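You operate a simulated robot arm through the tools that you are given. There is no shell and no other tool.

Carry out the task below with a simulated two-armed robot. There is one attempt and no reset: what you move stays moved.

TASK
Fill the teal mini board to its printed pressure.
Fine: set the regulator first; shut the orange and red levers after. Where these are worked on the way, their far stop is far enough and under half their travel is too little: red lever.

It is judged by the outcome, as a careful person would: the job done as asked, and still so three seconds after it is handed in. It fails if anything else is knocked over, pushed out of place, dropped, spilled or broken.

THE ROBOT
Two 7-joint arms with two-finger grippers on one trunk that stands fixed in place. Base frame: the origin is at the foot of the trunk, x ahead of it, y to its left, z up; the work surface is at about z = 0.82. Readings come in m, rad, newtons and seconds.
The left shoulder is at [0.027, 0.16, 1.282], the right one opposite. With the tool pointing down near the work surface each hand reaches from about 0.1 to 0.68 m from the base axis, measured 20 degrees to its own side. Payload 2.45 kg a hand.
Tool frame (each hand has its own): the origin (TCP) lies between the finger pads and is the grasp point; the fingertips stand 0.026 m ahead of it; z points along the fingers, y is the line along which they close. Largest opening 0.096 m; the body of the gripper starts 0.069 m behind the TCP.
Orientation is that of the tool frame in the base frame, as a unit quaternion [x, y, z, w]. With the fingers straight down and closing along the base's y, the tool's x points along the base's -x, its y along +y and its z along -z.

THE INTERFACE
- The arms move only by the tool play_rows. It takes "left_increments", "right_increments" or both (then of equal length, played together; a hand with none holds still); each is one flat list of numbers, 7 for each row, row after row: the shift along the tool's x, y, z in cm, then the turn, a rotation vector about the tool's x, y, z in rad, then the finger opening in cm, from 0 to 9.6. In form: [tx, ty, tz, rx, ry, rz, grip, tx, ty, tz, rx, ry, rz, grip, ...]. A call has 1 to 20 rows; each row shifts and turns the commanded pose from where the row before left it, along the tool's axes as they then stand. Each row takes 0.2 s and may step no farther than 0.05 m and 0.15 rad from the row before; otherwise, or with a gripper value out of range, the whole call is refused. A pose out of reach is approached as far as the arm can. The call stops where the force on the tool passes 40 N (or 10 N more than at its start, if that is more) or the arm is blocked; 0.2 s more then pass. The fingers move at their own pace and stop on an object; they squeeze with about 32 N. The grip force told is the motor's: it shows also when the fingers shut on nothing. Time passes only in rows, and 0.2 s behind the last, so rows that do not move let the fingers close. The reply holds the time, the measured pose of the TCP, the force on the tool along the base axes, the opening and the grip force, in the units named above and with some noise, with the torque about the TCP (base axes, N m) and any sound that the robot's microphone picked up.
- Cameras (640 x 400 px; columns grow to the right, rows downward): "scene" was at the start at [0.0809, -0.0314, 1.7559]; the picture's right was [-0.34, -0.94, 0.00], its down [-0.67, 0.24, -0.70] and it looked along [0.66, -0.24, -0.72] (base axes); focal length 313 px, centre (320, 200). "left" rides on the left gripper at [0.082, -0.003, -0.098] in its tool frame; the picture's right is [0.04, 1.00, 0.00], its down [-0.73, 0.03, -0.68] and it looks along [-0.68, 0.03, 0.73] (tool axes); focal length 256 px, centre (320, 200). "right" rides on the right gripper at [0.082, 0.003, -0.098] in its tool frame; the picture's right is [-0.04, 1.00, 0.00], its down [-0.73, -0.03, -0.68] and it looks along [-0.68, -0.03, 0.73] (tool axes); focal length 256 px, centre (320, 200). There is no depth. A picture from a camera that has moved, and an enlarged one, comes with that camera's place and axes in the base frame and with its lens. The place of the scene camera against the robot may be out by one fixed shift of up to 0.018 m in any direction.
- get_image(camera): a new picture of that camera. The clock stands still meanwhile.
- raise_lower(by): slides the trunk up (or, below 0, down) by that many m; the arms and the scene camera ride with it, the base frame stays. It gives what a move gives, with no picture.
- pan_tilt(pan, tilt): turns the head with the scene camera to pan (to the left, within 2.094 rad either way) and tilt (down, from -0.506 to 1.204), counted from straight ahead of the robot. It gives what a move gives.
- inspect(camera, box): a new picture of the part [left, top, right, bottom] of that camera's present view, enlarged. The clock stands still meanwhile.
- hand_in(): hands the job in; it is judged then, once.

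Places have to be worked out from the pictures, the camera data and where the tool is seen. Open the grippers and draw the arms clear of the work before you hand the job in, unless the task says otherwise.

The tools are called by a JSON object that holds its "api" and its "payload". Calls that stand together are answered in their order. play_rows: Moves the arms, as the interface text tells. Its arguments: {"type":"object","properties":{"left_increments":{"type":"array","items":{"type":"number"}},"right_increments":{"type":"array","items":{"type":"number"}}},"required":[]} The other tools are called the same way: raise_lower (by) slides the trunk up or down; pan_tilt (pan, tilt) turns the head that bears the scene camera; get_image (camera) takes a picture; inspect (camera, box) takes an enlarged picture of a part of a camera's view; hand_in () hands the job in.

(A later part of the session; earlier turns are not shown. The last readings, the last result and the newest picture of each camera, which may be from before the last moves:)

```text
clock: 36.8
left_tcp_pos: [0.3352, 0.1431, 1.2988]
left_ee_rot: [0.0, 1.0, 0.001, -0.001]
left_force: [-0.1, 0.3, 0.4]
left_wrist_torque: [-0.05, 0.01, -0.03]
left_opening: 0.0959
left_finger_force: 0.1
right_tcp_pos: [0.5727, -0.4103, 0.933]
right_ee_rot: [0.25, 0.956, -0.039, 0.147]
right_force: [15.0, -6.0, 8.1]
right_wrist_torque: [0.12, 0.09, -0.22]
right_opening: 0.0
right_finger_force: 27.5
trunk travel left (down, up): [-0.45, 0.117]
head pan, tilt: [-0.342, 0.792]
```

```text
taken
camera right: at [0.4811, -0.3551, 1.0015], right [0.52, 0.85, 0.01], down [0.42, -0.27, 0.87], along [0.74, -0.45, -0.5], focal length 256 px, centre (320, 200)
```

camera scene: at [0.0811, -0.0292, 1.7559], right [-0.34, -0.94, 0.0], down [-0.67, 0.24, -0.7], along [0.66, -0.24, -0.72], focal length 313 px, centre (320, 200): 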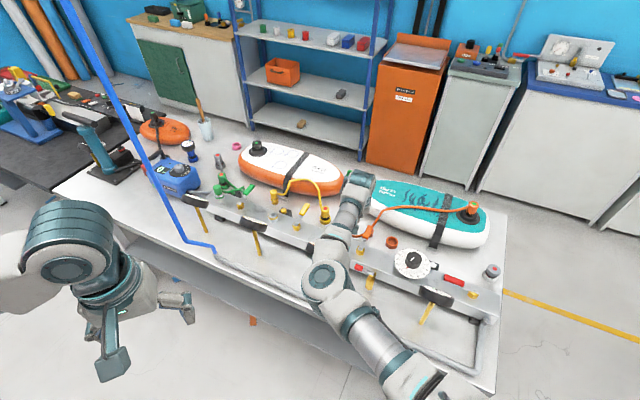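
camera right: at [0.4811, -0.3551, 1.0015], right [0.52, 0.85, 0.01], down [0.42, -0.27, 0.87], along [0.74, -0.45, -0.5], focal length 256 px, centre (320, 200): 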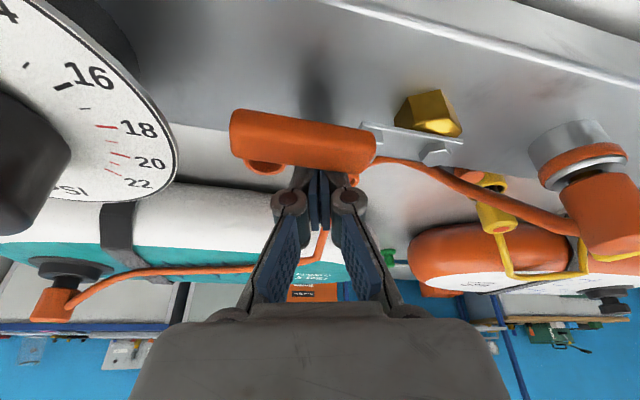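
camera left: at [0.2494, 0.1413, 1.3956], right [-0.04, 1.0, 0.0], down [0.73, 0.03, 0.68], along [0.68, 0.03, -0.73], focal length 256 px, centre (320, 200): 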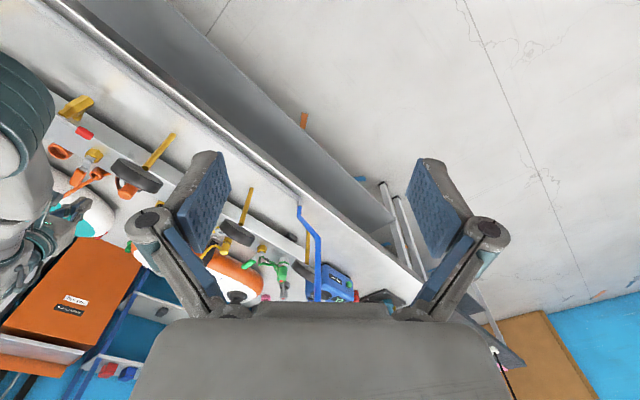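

Force reached 17 N with the lever lying along the manifold: that is its far stop. I back off, rise, level the hand, and move where the camera can read the OUT 1 gauge.

{"api": "play_rows", "payload": {"right_increments": [-1.84, -0.54, 0.57, 0, 0, 0, 0, -1.18, 0, -3.8, 0, 0, 0, 0, -1.18, 0, -3.8, 0, 0, 0, 0, -1.18, 0, -3.8, 0, 0, 0, 0, 0, 0, -3, 0, 0.1, 0, 0, 1, 0, -3, 0, 0.1, 0, 0, 2, 0, -3, 0, 0.1, 0, 0, 3, -2, -3, 0, 0, 0, 0, 3, -2, -2, 0, 0, 0, 0, 0, 0, 0, 0, 0, 0, 0]}}

{"api": "get_image", "payload": {"camera": "right"}}

{"api": "get_image", "payload": {"camera": "scene"}}

```text
clock: 39.0
left_tcp_pos: [0.334, 0.1435, 1.297]
left_ee_rot: [0.001, 1.0, 0.001, 0.0]
left_force: [-0.3, 0.4, 1.1]
left_wrist_torque: [-0.02, 0.01, 0.04]
left_opening: 0.096
left_finger_force: 0.1
right_tcp_pos: [0.4716, -0.4054, 1.183]
right_ee_rot: [0.252, 0.968, 0.0, 0.0]
right_force: [0.3, -0.2, 0.6]
right_wrist_torque: [-0.01, -0.01, -0.02]
right_opening: 0.0
right_finger_force: 28.6
trunk travel left (down, up): [-0.45, 0.117]
head pan, tilt: [-0.342, 0.792]
```

```text
taken
camera right: at [0.4022, -0.3629, 1.2809], right [0.52, 0.85, 0.0], down [0.63, -0.38, 0.68], along [0.58, -0.36, -0.73], focal length 256 px, centre (320, 200)
```

right: 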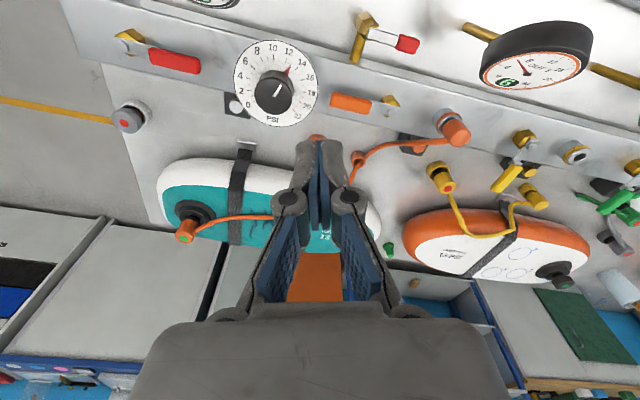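

```text
taken
camera scene: at [0.0813, -0.0286, 1.7559], right [-0.34, -0.94, 0.0], down [-0.67, 0.24, -0.7], along [0.66, -0.24, -0.72], focal length 313 px, centre (320, 200)
```

scene: 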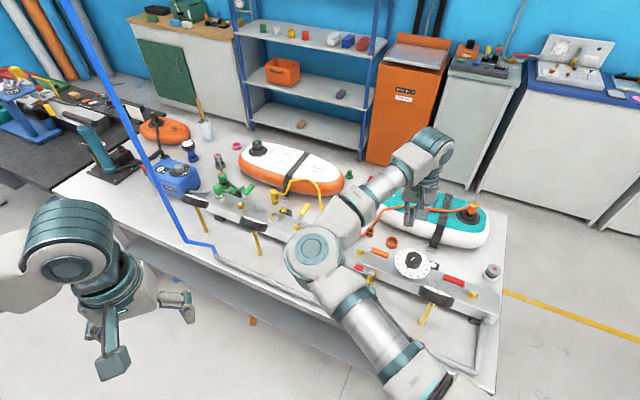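

{"api": "inspect", "payload": {"camera": "right", "box": [470, 20, 610, 110]}}

{"api": "inspect", "payload": {"camera": "right", "box": [220, 30, 420, 160]}}

```text
4.44 times, centred on (540, 65) of right
camera zoom: at [0.4022, -0.3629, 1.2809], right [0.52, 0.85, 0.0], down [0.63, -0.38, 0.68], along [0.58, -0.36, -0.73], focal length 1138 px, centre (-658, 800)
```

zoom: 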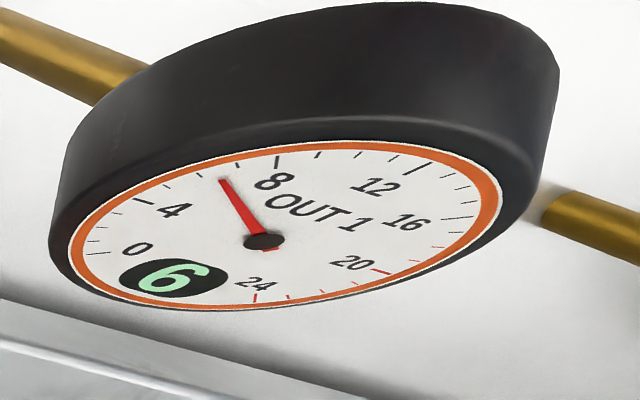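

```text
3.08 times, centred on (320, 95) of right
camera zoom: at [0.4022, -0.3629, 1.2809], right [0.52, 0.85, 0.0], down [0.63, -0.38, 0.68], along [0.58, -0.36, -0.73], focal length 788 px, centre (320, 523)
```

zoom: 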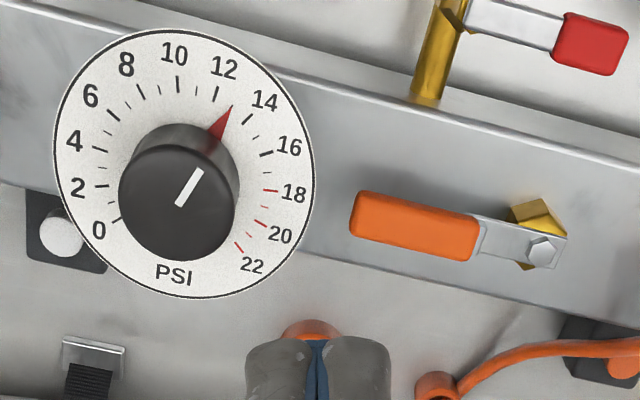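

OUT 1 already reads 6 and is rising. I wait in place while the board fills.

{"api": "play_rows", "payload": {"right_increments": [0, 0, 0, 0, 0, 0, 0, 0, 0, 0, 0, 0, 0, 0, 0, 0, 0, 0, 0, 0, 0, 0, 0, 0, 0, 0, 0, 0, 0, 0, 0, 0, 0, 0, 0, 0, 0, 0, 0, 0, 0, 0, 0, 0, 0, 0, 0, 0, 0, 0, 0, 0, 0, 0, 0, 0, 0, 0, 0, 0, 0, 0, 0, 0, 0, 0, 0, 0, 0, 0, 0, 0, 0, 0, 0, 0, 0, 0, 0, 0, 0, 0, 0, 0, 0, 0, 0, 0, 0, 0, 0, 0, 0, 0, 0, 0, 0, 0, 0, 0, 0, 0, 0, 0, 0]}}

{"api": "inspect", "payload": {"camera": "right", "box": [470, 20, 610, 110]}}

```text
clock: 42.2
left_tcp_pos: [0.3307, 0.1446, 1.2985]
left_ee_rot: [0.0, 1.0, 0.001, 0.001]
left_force: [-0.7, -0.1, 0.2]
left_wrist_torque: [-0.01, 0.0, 0.03]
left_opening: 0.096
left_finger_force: 0.0
right_tcp_pos: [0.4724, -0.4055, 1.1827]
right_ee_rot: [0.253, 0.967, 0.0, 0.001]
right_force: [-0.1, 0.0, -0.1]
right_wrist_torque: [-0.02, -0.01, 0.01]
right_opening: 0.0
right_finger_force: 29.0
trunk travel left (down, up): [-0.45, 0.117]
head pan, tilt: [-0.342, 0.792]
```

```text
4.44 times, centred on (540, 65) of right
camera zoom: at [0.4016, -0.3632, 1.2809], right [0.52, 0.85, 0.0], down [0.62, -0.38, 0.68], along [0.58, -0.36, -0.73], focal length 1138 px, centre (-658, 800)
```

zoom: 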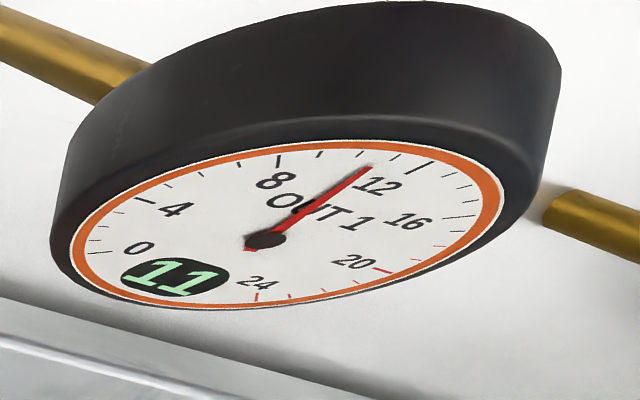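

OUT 1 reads 11 now. I wait two more seconds.

{"api": "play_rows", "payload": {"right_increments": [0, 0, 0, 0, 0, 0, 0, 0, 0, 0, 0, 0, 0, 0, 0, 0, 0, 0, 0, 0, 0, 0, 0, 0, 0, 0, 0, 0, 0, 0, 0, 0, 0, 0, 0, 0, 0, 0, 0, 0, 0, 0, 0, 0, 0, 0, 0, 0, 0]}}

{"api": "inspect", "payload": {"camera": "right", "box": [470, 20, 610, 110]}}

```text
clock: 43.8
left_tcp_pos: [0.3311, 0.1446, 1.2992]
left_ee_rot: [0.0, 1.0, 0.0, 0.001]
left_force: [0.2, 0.6, -0.1]
left_wrist_torque: [-0.02, 0.02, 0.0]
left_opening: 0.0957
left_finger_force: 0.1
right_tcp_pos: [0.4706, -0.4057, 1.1824]
right_ee_rot: [0.253, 0.968, 0.0, 0.001]
right_force: [-0.3, 0.3, 0.2]
right_wrist_torque: [-0.01, -0.01, 0.02]
right_opening: 0.0001
right_finger_force: 28.6
trunk travel left (down, up): [-0.45, 0.117]
head pan, tilt: [-0.342, 0.792]
```

```text
4.44 times, centred on (540, 65) of right
camera zoom: at [0.4016, -0.3632, 1.2809], right [0.52, 0.85, 0.0], down [0.62, -0.38, 0.68], along [0.58, -0.36, -0.73], focal length 1138 px, centre (-658, 800)
```

zoom: 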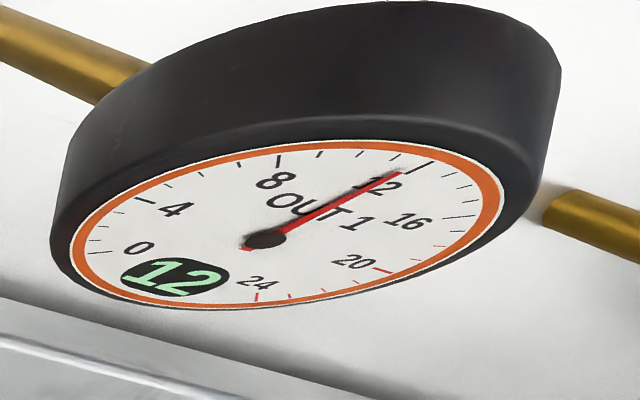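

It reads 12 and is flattening toward the set pressure. I wait four more seconds.

{"api": "play_rows", "payload": {"right_increments": [0, 0, 0, 0, 0, 0, 0, 0, 0, 0, 0, 0, 0, 0, 0, 0, 0, 0, 0, 0, 0, 0, 0, 0, 0, 0, 0, 0, 0, 0, 0, 0, 0, 0, 0, 0, 0, 0, 0, 0, 0, 0, 0, 0, 0, 0, 0, 0, 0, 0, 0, 0, 0, 0, 0, 0, 0, 0, 0, 0, 0, 0, 0, 0, 0, 0, 0, 0, 0, 0, 0, 0, 0, 0, 0, 0, 0, 0, 0, 0, 0, 0, 0, 0, 0, 0, 0, 0, 0, 0, 0, 0, 0, 0, 0, 0, 0, 0, 0, 0, 0, 0, 0, 0, 0, 0, 0, 0, 0, 0, 0, 0, 0, 0, 0, 0, 0, 0, 0, 0, 0, 0, 0, 0, 0, 0, 0, 0, 0, 0, 0, 0, 0, 0, 0, 0, 0, 0, 0, 0]}}

{"api": "inspect", "payload": {"camera": "right", "box": [470, 20, 610, 110]}}

{"api": "get_image", "payload": {"camera": "right"}}

```text
clock: 48.0
left_tcp_pos: [0.3306, 0.1456, 1.2983]
left_ee_rot: [0.0, 1.0, 0.0, 0.001]
left_force: [0.3, 0.1, 0.4]
left_wrist_torque: [-0.01, 0.01, 0.01]
left_opening: 0.0959
left_finger_force: 0.0
right_tcp_pos: [0.4701, -0.406, 1.183]
right_ee_rot: [0.252, 0.968, 0.0, 0.001]
right_force: [0.2, 0.8, -0.6]
right_wrist_torque: [0.01, -0.02, -0.01]
right_opening: 0.0
right_finger_force: 28.0
trunk travel left (down, up): [-0.45, 0.117]
head pan, tilt: [-0.342, 0.792]
```

```text
4.44 times, centred on (540, 65) of right
camera zoom: at [0.4016, -0.3632, 1.2809], right [0.52, 0.85, 0.0], down [0.62, -0.38, 0.68], along [0.58, -0.36, -0.73], focal length 1138 px, centre (-658, 800)
```

zoom: 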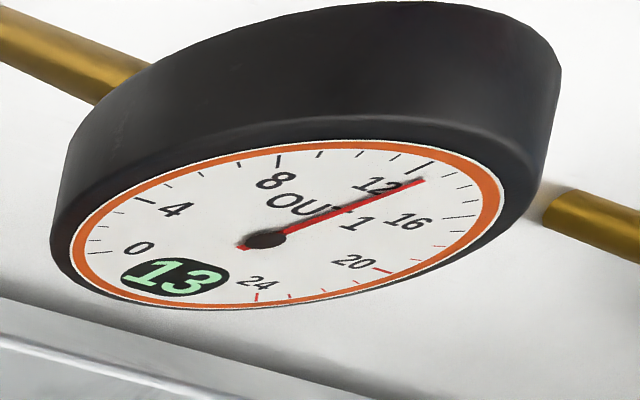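

```text
taken
camera right: at [0.4016, -0.3632, 1.2809], right [0.52, 0.85, 0.0], down [0.62, -0.38, 0.68], along [0.58, -0.36, -0.73], focal length 256 px, centre (320, 200)
```

right: 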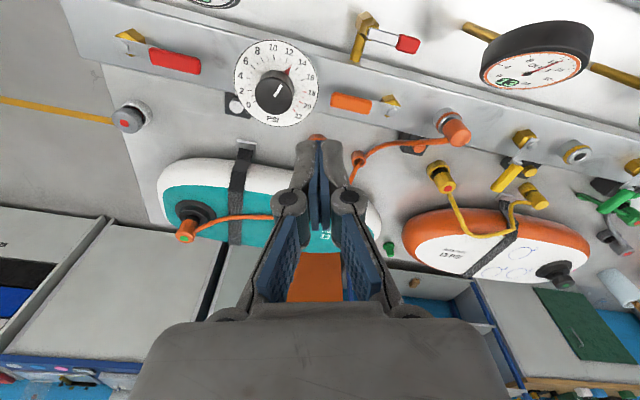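

OUT 1 reads 13 and holds. Now I go to the near side of the orange lever (which lies along the manifold toward the dial) so I can push it back; first to a safe height with the fingers tilted outward.

{"api": "play_rows", "payload": {"right_increments": [-1.34, 2.96, 0, 0, 0, 0, 0, -1.34, 2.96, 0, 0, 0, 0, 0, 0, 0, 0, 0, -0.1, 0, 0, 0, 0, 0, 0, -0.1, 0, 0, 0, 0, 0, 0, -0.1, 0, 0, 1.18, 0, 3.82, 0, 0, 0, 0, 1.18, 0, 3.82, 0, 0, 0, 0, 1.18, 0, 3.82, 0, 0, 0, 0, 0, 0, 0, 0, 0, 0, 0]}}

{"api": "get_image", "payload": {"camera": "right"}}

{"api": "get_image", "payload": {"camera": "scene"}}

```text
clock: 50.0
left_tcp_pos: [0.3308, 0.1436, 1.2976]
left_ee_rot: [0.0, 1.0, -0.001, 0.0]
left_force: [0.1, 0.2, -0.9]
left_wrist_torque: [0.03, -0.02, 0.01]
left_opening: 0.096
left_finger_force: 0.2
right_tcp_pos: [0.5224, -0.366, 1.065]
right_ee_rot: [0.25, 0.957, -0.038, 0.146]
right_force: [-0.5, 0.1, -0.6]
right_wrist_torque: [0.02, 0.0, 0.0]
right_opening: 0.0001
right_finger_force: 28.7
trunk travel left (down, up): [-0.45, 0.117]
head pan, tilt: [-0.342, 0.792]
```

```text
taken
camera right: at [0.4305, -0.3106, 1.1347], right [0.52, 0.85, 0.01], down [0.42, -0.27, 0.87], along [0.74, -0.45, -0.5], focal length 256 px, centre (320, 200)
```

right: 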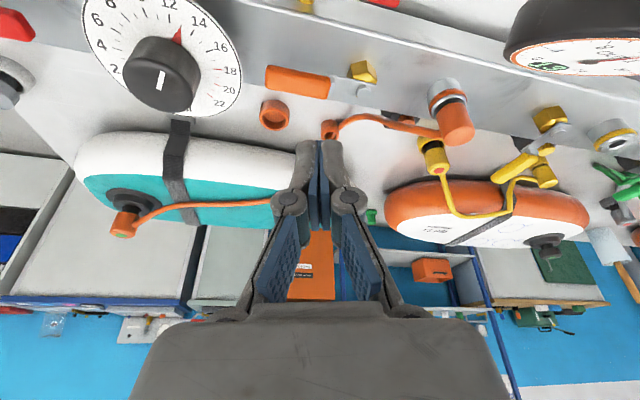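

```text
taken
camera scene: at [0.0804, -0.0286, 1.756], right [-0.34, -0.94, 0.0], down [-0.67, 0.24, -0.7], along [0.66, -0.24, -0.71], focal length 313 px, centre (320, 200)
```

scene: 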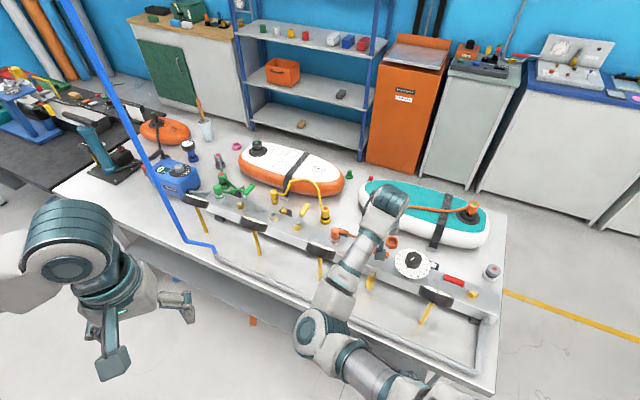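

The fingertip will land on the bare manifold side, about 3–4 cm from the near edge of the orange grip. I descend to lever height.

{"api": "play_rows", "payload": {"right_increments": [0.98, 0, 3.17, 0, 0, 0, 0, 0.98, 0, 3.17, 0, 0, 0, 0, 0.98, 0, 3.17, 0, 0, 0, 0, 0.98, 0, 3.17, 0, 0, 0, 0, 0, 0, 0, 0, 0, 0, 0]}}

{"api": "get_image", "payload": {"camera": "right"}}

{"api": "inspect", "payload": {"camera": "scene", "box": [300, 190, 460, 310]}}

```text
clock: 51.2
left_tcp_pos: [0.3314, 0.1449, 1.298]
left_ee_rot: [0.0, 1.0, 0.0, 0.001]
left_force: [-0.4, -0.3, 0.4]
left_wrist_torque: [0.01, 0.01, -0.04]
left_opening: 0.096
left_finger_force: 0.0
right_tcp_pos: [0.5228, -0.3666, 0.9319]
right_ee_rot: [0.25, 0.956, -0.039, 0.146]
right_force: [0.9, 0.4, 0.0]
right_wrist_torque: [-0.02, 0.0, -0.01]
right_opening: 0.0
right_finger_force: 28.8
trunk travel left (down, up): [-0.45, 0.117]
head pan, tilt: [-0.342, 0.792]
```

```text
taken
camera right: at [0.4308, -0.3114, 1.0013], right [0.52, 0.85, 0.01], down [0.42, -0.27, 0.87], along [0.74, -0.45, -0.5], focal length 256 px, centre (320, 200)
```

right: 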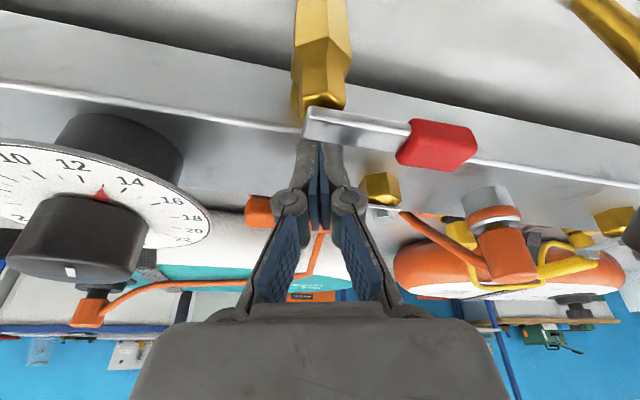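

```text
3.33 times, centred on (380, 250) of scene
camera zoom: at [0.0801, -0.0285, 1.756], right [-0.34, -0.94, 0.0], down [-0.67, 0.24, -0.7], along [0.66, -0.24, -0.71], focal length 1043 px, centre (120, 33)
```

zoom: 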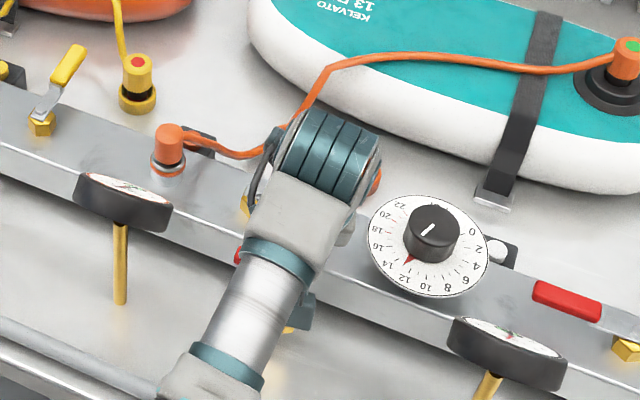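

The fingertip is at lever height on the manifold side, clear of the relief valve (no force). I push the orange lever outward along its arc, first part.

{"api": "play_rows", "payload": {"right_increments": [-0.85, -0.25, 0.26, 0, 0, 0, 0, -0.85, -0.25, 0.26, 0, 0, 0, 0, -0.82, -0.54, 0.25, 0, 0, 0, 0, -0.9, -0.4, 0.28, 0, 0, 0, 0, -0.94, -0.22, 0.29, 0, 0, 0, 0, -0.97, -0.05, 0.3, 0, 0, 0, 0]}}

{"api": "get_image", "payload": {"camera": "right"}}

```text
clock: 52.6
left_tcp_pos: [0.3321, 0.1444, 1.2979]
left_ee_rot: [0.0, 1.0, 0.0, 0.001]
left_force: [-0.2, 0.9, -0.2]
left_wrist_torque: [0.0, -0.01, 0.0]
left_opening: 0.096
left_finger_force: 0.1
right_tcp_pos: [0.5632, -0.41, 0.933]
right_ee_rot: [0.25, 0.957, -0.038, 0.146]
right_force: [-1.8, 0.0, -0.5]
right_wrist_torque: [0.0, 0.01, 0.03]
right_opening: 0.0001
right_finger_force: 28.6
trunk travel left (down, up): [-0.45, 0.117]
head pan, tilt: [-0.342, 0.792]
```

```text
taken
camera right: at [0.4711, -0.3539, 1.002], right [0.52, 0.85, 0.01], down [0.42, -0.27, 0.87], along [0.74, -0.45, -0.5], focal length 256 px, centre (320, 200)
```

right: 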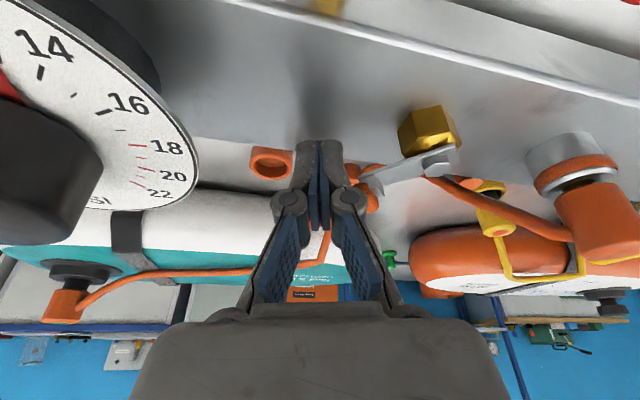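

The orange lever is coming back with the finger. I continue along the arc to its closed stop.

{"api": "play_rows", "payload": {"right_increments": [-0.97, 0.12, 0.3, 0, 0, 0, 0, -0.93, 0.31, 0.29, 0, 0, 0, 0, -0.86, 0.46, 0.27, 0, 0, 0, 0, -0.77, 0.61, 0.24, 0, 0, 0, 0]}}

{"api": "get_image", "payload": {"camera": "right"}}

```text
clock: 53.6
left_tcp_pos: [0.3318, 0.1439, 1.2971]
left_ee_rot: [0.0, 1.0, 0.0, 0.001]
left_force: [0.1, -0.2, -0.2]
left_wrist_torque: [0.02, 0.01, 0.0]
left_opening: 0.096
left_finger_force: 0.1
right_tcp_pos: [0.6021, -0.4142, 0.9326]
right_ee_rot: [0.249, 0.957, -0.038, 0.146]
right_force: [-1.4, -0.7, -0.1]
right_wrist_torque: [-0.01, 0.0, 0.0]
right_opening: 0.0002
right_finger_force: 28.6
trunk travel left (down, up): [-0.45, 0.117]
head pan, tilt: [-0.342, 0.792]
```

```text
taken
camera right: at [0.5107, -0.3587, 1.0018], right [0.52, 0.85, 0.01], down [0.42, -0.27, 0.87], along [0.74, -0.45, -0.5], focal length 256 px, centre (320, 200)
```

right: 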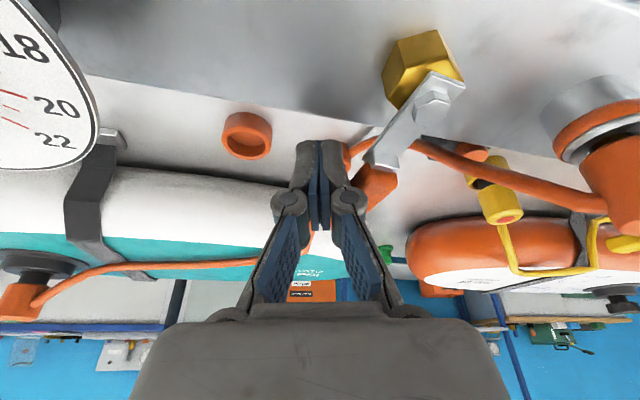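

The lever is close to its closed position; I push on in small steps until I feel the stop.

{"api": "play_rows", "payload": {"right_increments": [-0.55, 0.59, 0.17, 0, 0, 0, 0, -0.24, 0.33, 0.07, 0, 0, 0, 0, -0.13, 0.48, 0.04, 0, 0, 0, 0]}}

{"api": "get_image", "payload": {"camera": "right"}}

```text
clock: 54.4
left_tcp_pos: [0.3273, 0.1399, 1.2993]
left_ee_rot: [0.001, 1.0, 0.002, 0.003]
left_force: [0.1, 0.1, -0.2]
left_wrist_torque: [0.0, -0.01, -0.02]
left_opening: 0.0959
left_finger_force: 0.1
right_tcp_pos: [0.6114, -0.4119, 0.9311]
right_ee_rot: [0.254, 0.956, -0.039, 0.144]
right_force: [-26.6, -9.0, 1.8]
right_wrist_torque: [-0.09, 0.18, 0.0]
right_opening: 0.0
right_finger_force: 28.4
trunk travel left (down, up): [-0.45, 0.117]
head pan, tilt: [-0.342, 0.792]
```

```text
taken
camera right: at [0.5209, -0.3562, 1.0016], right [0.53, 0.85, 0.01], down [0.42, -0.27, 0.87], along [0.74, -0.45, -0.5], focal length 256 px, centre (320, 200)
```

right: 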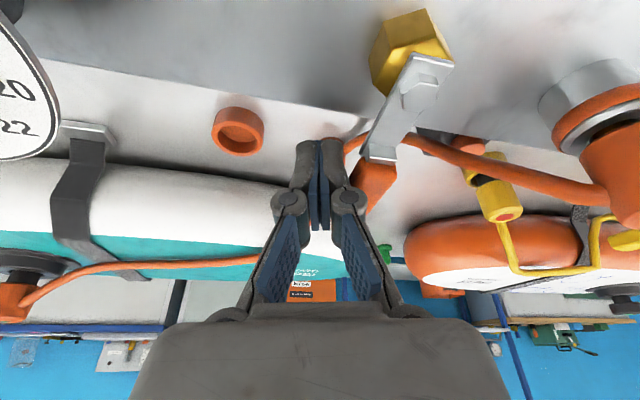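

The force rose to 28 N at the closed stop, so the orange lever is shut. I back off sideways, rise, level the hand and check both gauges.

{"api": "play_rows", "payload": {"right_increments": [0.3, -1.2, -0.1, 0, 0, 0, 0, 0.35, -1.2, -0.1, 0, 0, 0, 0, -1.18, 0, -3.8, 0, 0, 0, 0, -1.18, 0, -3.8, 0, 0, 0, 0, -1.18, 0, -3.8, 0, 0, 0, 0, 0, 0, -3, 0, 0.1, 0, 0, 1, 0, -3, 0, 0.1, 0, 0, 2, 0, -3, 0, 0.1, 0, 0, 3, -1, -3, 0, 0, 0, 0, 3.5, -1, -2, 0, 0, 0, 0, 3.5, -1, 0, 0, 0, 0, 0, 0, 0, 0, 0, 0, 0, 0]}}

{"api": "get_image", "payload": {"camera": "right"}}

{"api": "get_image", "payload": {"camera": "scene"}}

```text
clock: 57.0
left_tcp_pos: [0.331, 0.1442, 1.2984]
left_ee_rot: [-0.001, 1.0, -0.001, 0.001]
left_force: [0.1, -0.1, 0.9]
left_wrist_torque: [0.0, 0.02, -0.05]
left_opening: 0.0957
left_finger_force: 0.1
right_tcp_pos: [0.4605, -0.3868, 1.1851]
right_ee_rot: [0.253, 0.968, 0.0, 0.001]
right_force: [-0.9, -0.5, 0.3]
right_wrist_torque: [0.02, 0.0, -0.02]
right_opening: 0.0002
right_finger_force: 28.4
right hand out of reach, approached as far as the arm can: row 11
trunk travel left (down, up): [-0.45, 0.117]
head pan, tilt: [-0.342, 0.792]
```

```text
taken
camera right: at [0.3912, -0.3435, 1.2841], right [0.52, 0.85, 0.0], down [0.62, -0.38, 0.68], along [0.58, -0.36, -0.73], focal length 256 px, centre (320, 200)
```

right: 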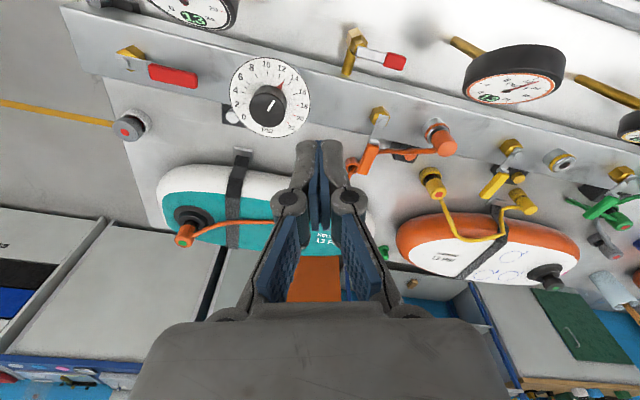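

```text
taken
camera scene: at [0.0807, -0.0293, 1.7559], right [-0.34, -0.94, 0.0], down [-0.67, 0.24, -0.7], along [0.66, -0.24, -0.72], focal length 313 px, centre (320, 200)
```

scene: 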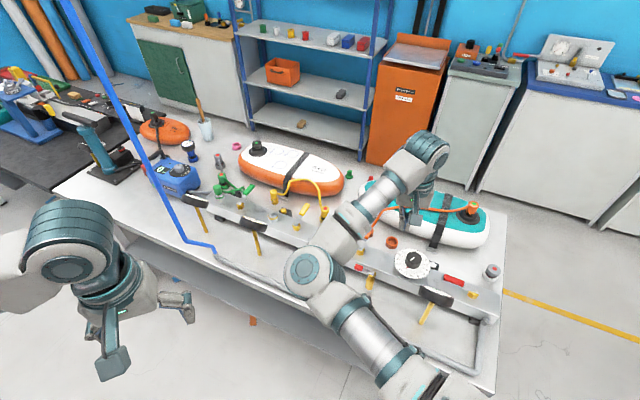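

{"api": "inspect", "payload": {"camera": "right", "box": [440, 30, 580, 120]}}

{"api": "inspect", "payload": {"camera": "right", "box": [340, 90, 480, 200]}}

```text
4.44 times, centred on (510, 75) of right
camera zoom: at [0.3912, -0.3435, 1.2841], right [0.52, 0.85, 0.0], down [0.62, -0.38, 0.68], along [0.58, -0.36, -0.73], focal length 1138 px, centre (-524, 756)
```

zoom: 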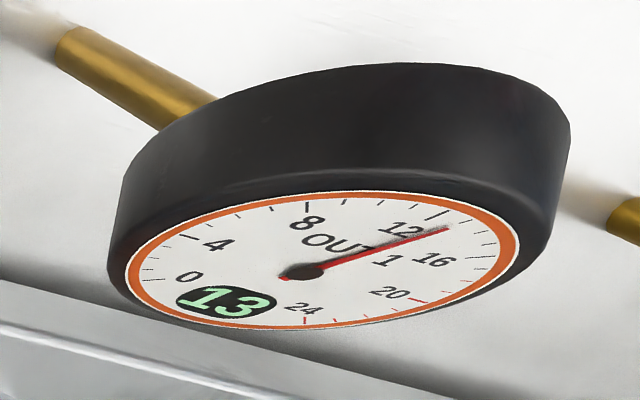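

```text
3.64 times, centred on (410, 145) of right
camera zoom: at [0.3912, -0.3435, 1.2841], right [0.52, 0.85, 0.0], down [0.62, -0.38, 0.68], along [0.58, -0.36, -0.73], focal length 931 px, centre (-7, 400)
```

zoom: 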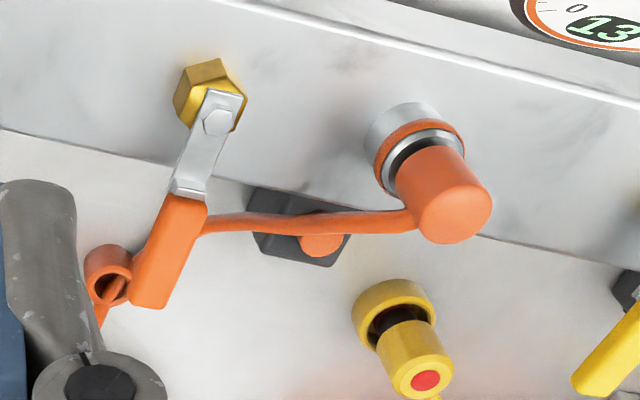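

OUT 1 holds 13 with the orange lever shut. Now for the red lever: I move high above its near side and turn the hand so the gripper body stays away from the LINE gauge.

{"api": "play_rows", "payload": {"right_increments": [0.56, -3.81, 0, 0, 0, 0, 0, 0.56, -3.81, 0, 0, 0, 0, 0, 0.56, -3.81, 0, 0, 0, 0, 0, 0.56, -3.81, 0, 0, 0, 0, 0, 0.56, -3.81, 0, 0, 0, 0, 0, 0, 0, 0, 0, 0, -0.144, 0, 0, 0, 0, 0, 0, -0.144, 0, 0, 0, 0, 0, 0, -0.144, 0, 0, 0, 0, 0, 0, -0.144, 0, 0, 0, 0, 0, 0, -0.144, 0, 0, 0, 0, 0, 0, -0.144, 0, 0, 0, 0, 0, 0, -0.144, 0, 0, 0, 0, 0, 0, -0.144, 0, 0, 0, 0, 0, 0, -0.144, 0, 0, 0, 0, 0, 0, 0, 0]}}

{"api": "get_image", "payload": {"camera": "right"}}

{"api": "get_image", "payload": {"camera": "scene"}}

```text
clock: 60.2
left_tcp_pos: [0.3306, 0.1431, 1.2979]
left_ee_rot: [0.0, 1.0, 0.001, 0.001]
left_force: [-0.1, -0.1, 0.9]
left_wrist_torque: [-0.02, 0.01, -0.01]
left_opening: 0.096
left_finger_force: 0.1
right_tcp_pos: [0.3419, -0.5397, 1.1859]
right_ee_rot: [-0.384, 0.923, 0.0, 0.002]
right_force: [-0.2, -0.4, -0.7]
right_wrist_torque: [0.03, 0.01, 0.01]
right_opening: 0.0
right_finger_force: 28.6
trunk travel left (down, up): [-0.45, 0.117]
head pan, tilt: [-0.342, 0.792]
```

```text
taken
camera right: at [0.2832, -0.5957, 1.2831], right [-0.68, 0.73, 0.0], down [0.54, 0.5, 0.68], along [0.5, 0.46, -0.73], focal length 256 px, centre (320, 200)
```

right: 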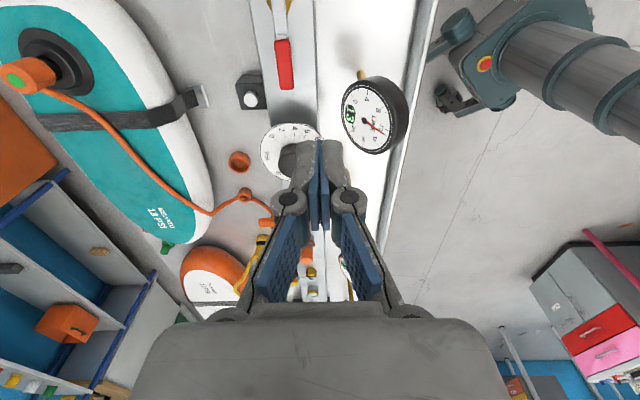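

```text
taken
camera scene: at [0.0802, -0.0307, 1.7559], right [-0.34, -0.94, 0.0], down [-0.67, 0.24, -0.7], along [0.66, -0.24, -0.72], focal length 313 px, centre (320, 200)
```

scene: 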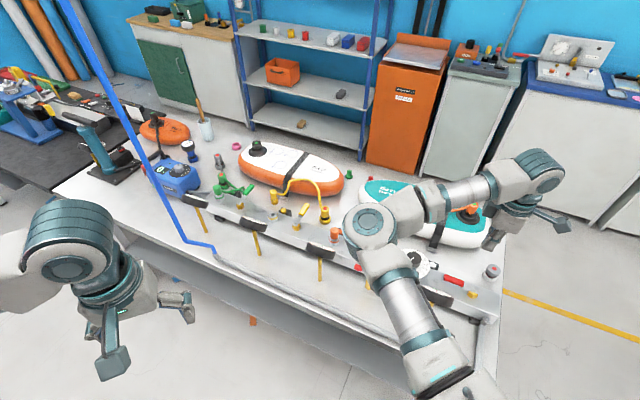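

The landing point lies between the red grip and the LINE gauge with room on both sides (about 2 cm to the grip). I descend to z = 1.0 first.

{"api": "play_rows", "payload": {"right_increments": [0, 0, 4, 0, 0, 0, 0, 0, 0, 4, 0, 0, 0, 0, 0, 0, 4, 0, 0, 0, 0, 0, 0, 4, 0, 0, 0, 0, 0, 0, 2.6, 0, 0, 0, 0, 0, 0, 0, 0, 0, 0, 0]}}

{"api": "get_image", "payload": {"camera": "right"}}

{"api": "inspect", "payload": {"camera": "scene", "box": [380, 220, 530, 330]}}

```text
clock: 61.6
left_tcp_pos: [0.3312, 0.1418, 1.2987]
left_ee_rot: [0.0, 1.0, 0.001, 0.001]
left_force: [-0.1, 0.5, 0.1]
left_wrist_torque: [0.02, -0.02, -0.03]
left_opening: 0.0961
left_finger_force: 0.1
right_tcp_pos: [0.3422, -0.5415, 0.9985]
right_ee_rot: [-0.383, 0.924, -0.001, 0.0]
right_force: [0.3, 0.3, 0.0]
right_wrist_torque: [0.02, 0.0, 0.03]
right_opening: 0.0001
right_finger_force: 28.6
trunk travel left (down, up): [-0.45, 0.117]
head pan, tilt: [-0.342, 0.792]
```

```text
taken
camera right: at [0.2829, -0.5958, 1.0965], right [-0.68, 0.74, 0.0], down [0.54, 0.5, 0.68], along [0.5, 0.46, -0.73], focal length 256 px, centre (320, 200)
```

right: 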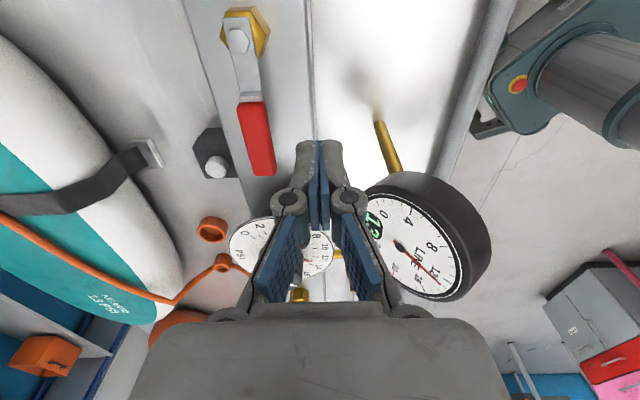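

```text
3.64 times, centred on (455, 275) of scene
camera zoom: at [0.0799, -0.0305, 1.756], right [-0.34, -0.94, 0.0], down [-0.67, 0.24, -0.7], along [0.66, -0.24, -0.71], focal length 1138 px, centre (-171, -73)
```

zoom: 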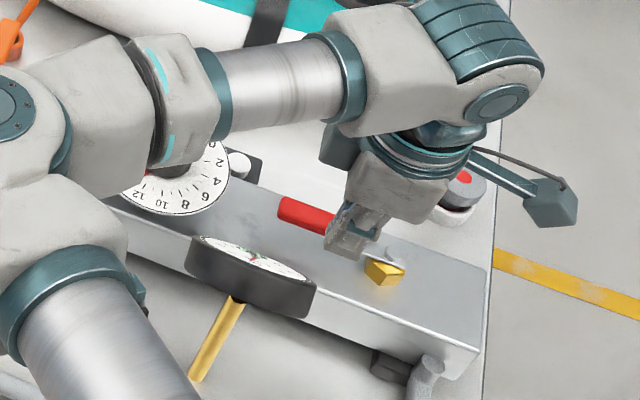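

The gauge rim is about 6 cm ahead of the gripper body, so there is clearance. I lower to lever height.

{"api": "play_rows", "payload": {"right_increments": [0, 0, 2.3, 0, 0, 0, 0, 0, 0, 2.3, 0, 0, 0, 0, 0, 0, 2.1, 0, 0, 0, 0, 0, 0, 0, 0, 0, 0, 0]}}

{"api": "get_image", "payload": {"camera": "right"}}

```text
clock: 62.6
left_tcp_pos: [0.3318, 0.1439, 1.2974]
left_ee_rot: [0.001, 1.0, 0.001, 0.0]
left_force: [0.0, 0.1, 0.2]
left_wrist_torque: [0.0, 0.0, 0.02]
left_opening: 0.0961
left_finger_force: 0.1
right_tcp_pos: [0.3434, -0.5389, 0.9315]
right_ee_rot: [-0.384, 0.924, 0.0, 0.001]
right_force: [-0.2, -0.1, -0.3]
right_wrist_torque: [0.01, 0.03, -0.05]
right_opening: 0.0
right_finger_force: 28.8
trunk travel left (down, up): [-0.45, 0.117]
head pan, tilt: [-0.342, 0.792]
```

```text
taken
camera right: at [0.2836, -0.5951, 1.0292], right [-0.68, 0.74, 0.0], down [0.54, 0.5, 0.68], along [0.5, 0.46, -0.73], focal length 256 px, centre (320, 200)
```

right: 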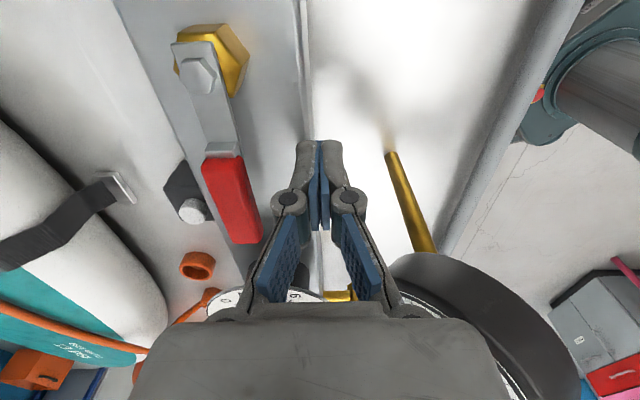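

The closed fingers are 2.5 cm from the red grip on its near side. I push it outward along its arc, first half.

{"api": "play_rows", "payload": {"right_increments": [-0.02, -0.86, 0, 0, 0, 0, 0, -0.02, -0.86, 0, 0, 0, 0, 0, -0.02, -0.86, 0, 0, 0, 0, 0, -0.25, -0.95, 0, 0, 0, 0, 0, -0.09, -0.98, 0, 0, 0, 0, 0, 0.09, -0.98, 0, 0, 0, 0, 0, 0.25, -0.95, 0, 0, 0, 0, 0]}}

{"api": "get_image", "payload": {"camera": "right"}}

```text
clock: 64.2
left_tcp_pos: [0.3309, 0.1441, 1.2989]
left_ee_rot: [0.0, 1.0, 0.001, 0.0]
left_force: [-0.2, -0.6, 0.4]
left_wrist_torque: [0.0, 0.01, -0.01]
left_opening: 0.0959
left_finger_force: 0.1
right_tcp_pos: [0.3902, -0.5852, 0.9321]
right_ee_rot: [-0.382, 0.924, -0.001, 0.001]
right_force: [-1.4, 1.1, 0.9]
right_wrist_torque: [-0.02, 0.0, 0.0]
right_opening: 0.0001
right_finger_force: 28.8
trunk travel left (down, up): [-0.45, 0.117]
head pan, tilt: [-0.342, 0.792]
```

```text
taken
camera right: at [0.3296, -0.6408, 1.0298], right [-0.68, 0.74, 0.0], down [0.54, 0.5, 0.68], along [0.5, 0.46, -0.73], focal length 256 px, centre (320, 200)
```

right: 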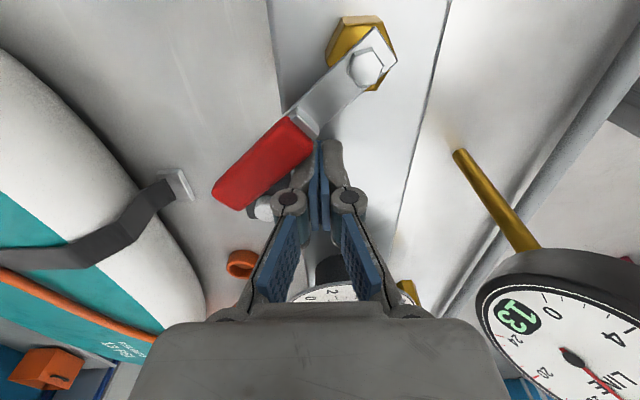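

The red lever is moving back, about 45°. I continue along the arc toward its closed stop.

{"api": "play_rows", "payload": {"right_increments": [0.42, -0.9, 0, 0, 0, 0, 0, 0.56, -0.8, 0, 0, 0, 0, 0, 0.7, -0.7, 0, 0, 0, 0, 0, 0.8, -0.56, 0, 0, 0, 0, 0]}}

{"api": "get_image", "payload": {"camera": "right"}}

```text
clock: 65.2
left_tcp_pos: [0.3306, 0.142, 1.2978]
left_ee_rot: [0.0, 1.0, 0.001, 0.001]
left_force: [-0.2, -0.1, -0.4]
left_wrist_torque: [0.0, 0.05, -0.02]
left_opening: 0.0957
left_finger_force: 0.0
right_tcp_pos: [0.392, -0.6243, 0.9325]
right_ee_rot: [-0.382, 0.924, 0.0, 0.001]
right_force: [0.7, 0.8, 1.0]
right_wrist_torque: [-0.02, 0.03, 0.0]
right_opening: 0.0
right_finger_force: 28.8
trunk travel left (down, up): [-0.45, 0.117]
head pan, tilt: [-0.342, 0.792]
```

```text
taken
camera right: at [0.333, -0.6797, 1.03], right [-0.68, 0.74, 0.0], down [0.54, 0.5, 0.68], along [0.5, 0.46, -0.73], focal length 256 px, centre (320, 200)
```

right: 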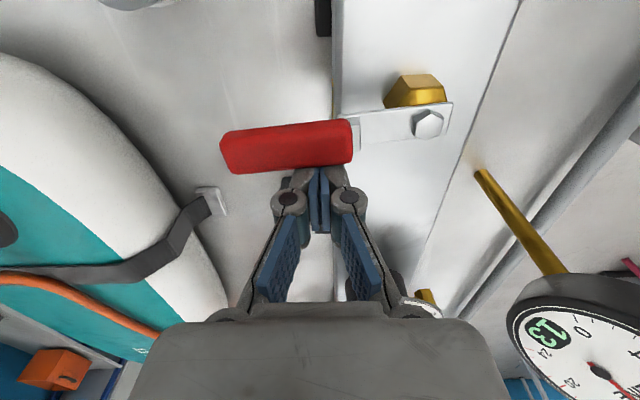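

The lever is nearly square to the manifold again. I push on in small steps to feel the closed stop.

{"api": "play_rows", "payload": {"right_increments": [0.53, -0.27, 0, 0, 0, 0, 0, 0.4, -0.1, 0, 0, 0, 0, 0, 0.4, 0, 0, 0, 0, 0, 0]}}

{"api": "get_image", "payload": {"camera": "right"}}

```text
clock: 66.0
left_tcp_pos: [0.3342, 0.1482, 1.2962]
left_ee_rot: [0.0, 1.0, -0.001, -0.001]
left_force: [-0.3, -0.4, -0.6]
left_wrist_torque: [-0.01, 0.04, 0.05]
left_opening: 0.0959
left_finger_force: 0.1
right_tcp_pos: [0.3916, -0.6296, 0.9315]
right_ee_rot: [-0.385, 0.923, 0.0, 0.001]
right_force: [14.3, 17.5, -7.9]
right_wrist_torque: [-0.1, -0.07, -0.1]
right_opening: 0.0061
right_finger_force: 28.5
trunk travel left (down, up): [-0.45, 0.117]
head pan, tilt: [-0.342, 0.792]
```

```text
taken
camera right: at [0.3316, -0.6857, 1.0299], right [-0.68, 0.73, 0.0], down [0.54, 0.5, 0.68], along [0.5, 0.46, -0.73], focal length 256 px, centre (320, 200)
```

right: 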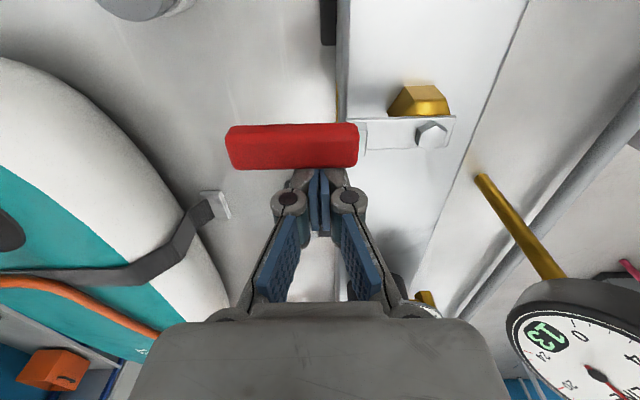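

The force rose to about 23 N at the same place as the original closed stop, so the red lever is shut. I back off, rise and check the levers and gauges.

{"api": "play_rows", "payload": {"right_increments": [-1.3, 0, 0, 0, 0, 0, 0, -1.3, 0, 0, 0, 0, 0, 0, 0, 0, -3, 0, 0, 0, 0, 0, 0, -4, 0, 0, 0, 0, 0, 0, -4, 0, 0, 0, 0, 0, 0, -4, 0, 0, 0, 3, 0, 0, -4, 0, 0, 0.14, 6, 0, 0, -4, 0, 0, 0.14, 9.6, 0, 0, -4, 0, 0, 0.14, 9.6, 0, 0, -3, 0, 0, 0.14, 9.6, 0, 0, 0, 0, 0, 0.14, 9.6, 0, 0, 0, 0, 0, 0.14, 9.6, 0, 0, 0, 0, 0, 0, 9.6]}}

{"api": "get_image", "payload": {"camera": "right"}}

{"api": "get_image", "payload": {"camera": "scene"}}

```text
clock: 68.8
left_tcp_pos: [0.3332, 0.1444, 1.2988]
left_ee_rot: [0.0, 1.0, 0.001, 0.001]
left_force: [0.0, -0.7, -0.4]
left_wrist_torque: [-0.02, -0.01, -0.01]
left_opening: 0.0961
left_finger_force: 0.1
right_tcp_pos: [0.4028, -0.6174, 1.2309]
right_ee_rot: [0.029, 1.0, 0.0, 0.001]
right_force: [0.0, 0.8, 0.3]
right_wrist_torque: [0.0, -0.05, -0.01]
right_opening: 0.0959
right_finger_force: 0.1
trunk travel left (down, up): [-0.45, 0.117]
head pan, tilt: [-0.342, 0.792]
```

```text
taken
camera right: at [0.3221, -0.6097, 1.3298], right [0.1, 1.0, 0.0], down [0.73, -0.07, 0.68], along [0.68, -0.07, -0.73], focal length 256 px, centre (320, 200)
```

right: 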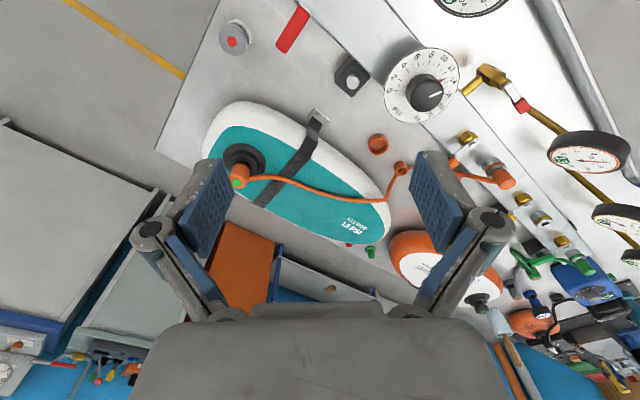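

```text
taken
camera scene: at [0.0801, -0.032, 1.7559], right [-0.34, -0.94, 0.0], down [-0.67, 0.24, -0.7], along [0.66, -0.23, -0.72], focal length 313 px, centre (320, 200)
```

scene: 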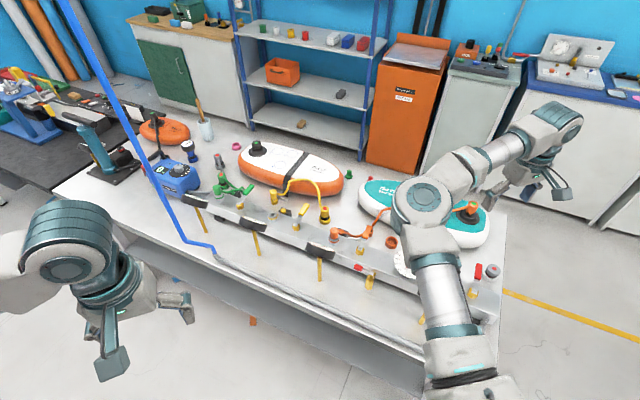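

The hand is clear and open. I draw it back further toward the trunk and read both gauges and lever positions.

{"api": "play_rows", "payload": {"right_increments": [4, 0, -1.5, 0, 0, 0, 9.6, 4, 0, -1.5, 0, 0, 0, 9.6, 4, 0, -1.5, 0, 0, 0, 9.6, 3, 0, -1.5, 0, 0, 0, 9.6, 0, 0, 0, 0, 0, 0, 9.6]}}

{"api": "get_image", "payload": {"camera": "right"}}

{"api": "inspect", "payload": {"camera": "right", "box": [240, 40, 440, 190]}}

{"api": "inspect", "payload": {"camera": "right", "box": [430, 60, 590, 200]}}

{"api": "get_image", "payload": {"camera": "scene"}}

```text
clock: 70.0
left_tcp_pos: [0.332, 0.1428, 1.2993]
left_ee_rot: [0.0, 1.0, 0.002, 0.001]
left_force: [0.3, 0.2, -0.1]
left_wrist_torque: [0.02, 0.02, 0.0]
left_opening: 0.0959
left_finger_force: 0.0
right_tcp_pos: [0.2539, -0.61, 1.291]
right_ee_rot: [0.027, 1.0, 0.001, 0.001]
right_force: [0.5, 0.0, -0.2]
right_wrist_torque: [0.0, -0.02, 0.0]
right_opening: 0.0961
right_finger_force: 0.1
trunk travel left (down, up): [-0.45, 0.117]
head pan, tilt: [-0.342, 0.792]
```

```text
taken
camera right: at [0.1734, -0.6034, 1.3894], right [0.09, 1.0, 0.0], down [0.73, -0.07, 0.68], along [0.68, -0.06, -0.73], focal length 256 px, centre (320, 200)
```

right: 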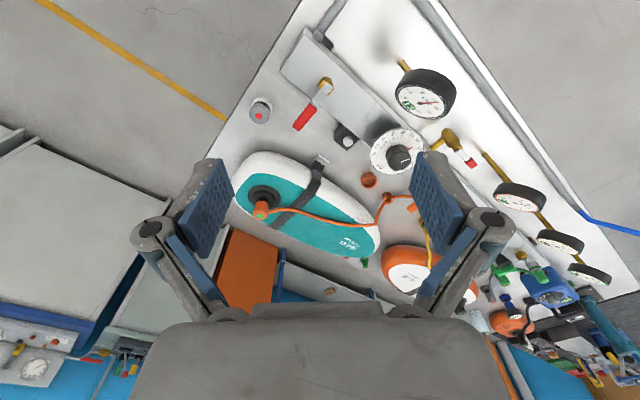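

```text
2.67 times, centred on (340, 115) of right
camera zoom: at [0.1734, -0.6034, 1.3894], right [0.09, 1.0, 0.0], down [0.73, -0.07, 0.68], along [0.68, -0.06, -0.73], focal length 683 px, centre (267, 427)
```

zoom: 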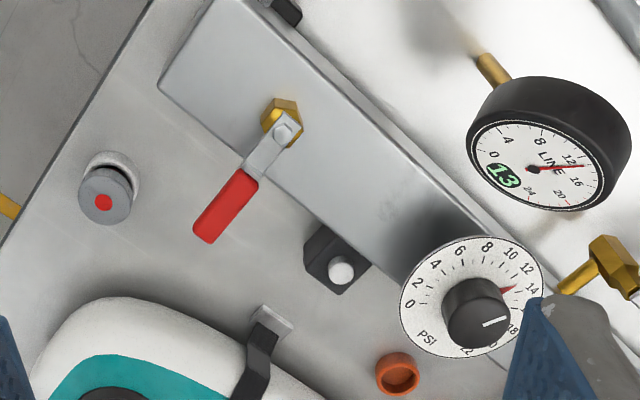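

```text
2.86 times, centred on (510, 130) of right
camera zoom: at [0.1734, -0.6034, 1.3894], right [0.09, 1.0, 0.0], down [0.73, -0.07, 0.68], along [0.68, -0.06, -0.73], focal length 731 px, centre (-223, 400)
```

zoom: 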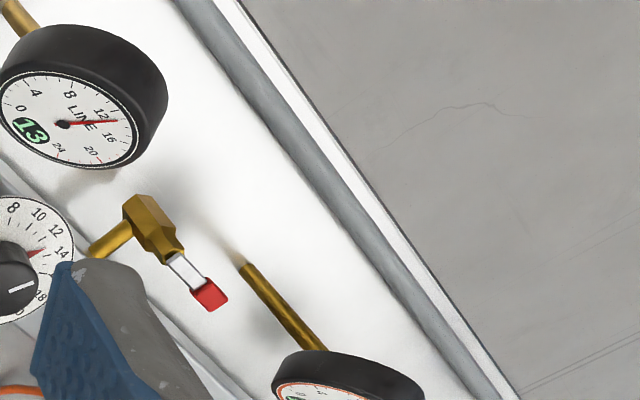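

```text
taken
camera scene: at [0.0797, -0.0318, 1.7559], right [-0.34, -0.94, 0.0], down [-0.67, 0.24, -0.7], along [0.66, -0.24, -0.72], focal length 313 px, centre (320, 200)
```

scene: 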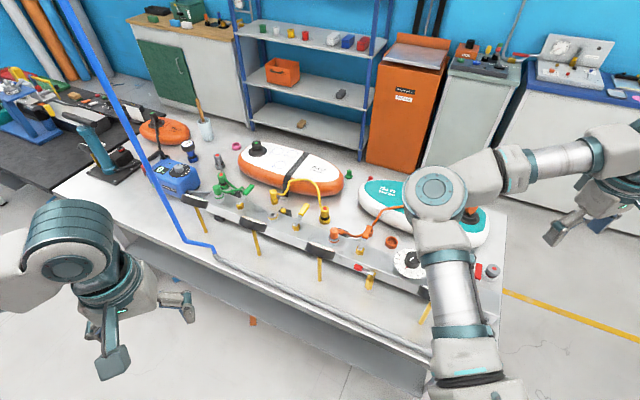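

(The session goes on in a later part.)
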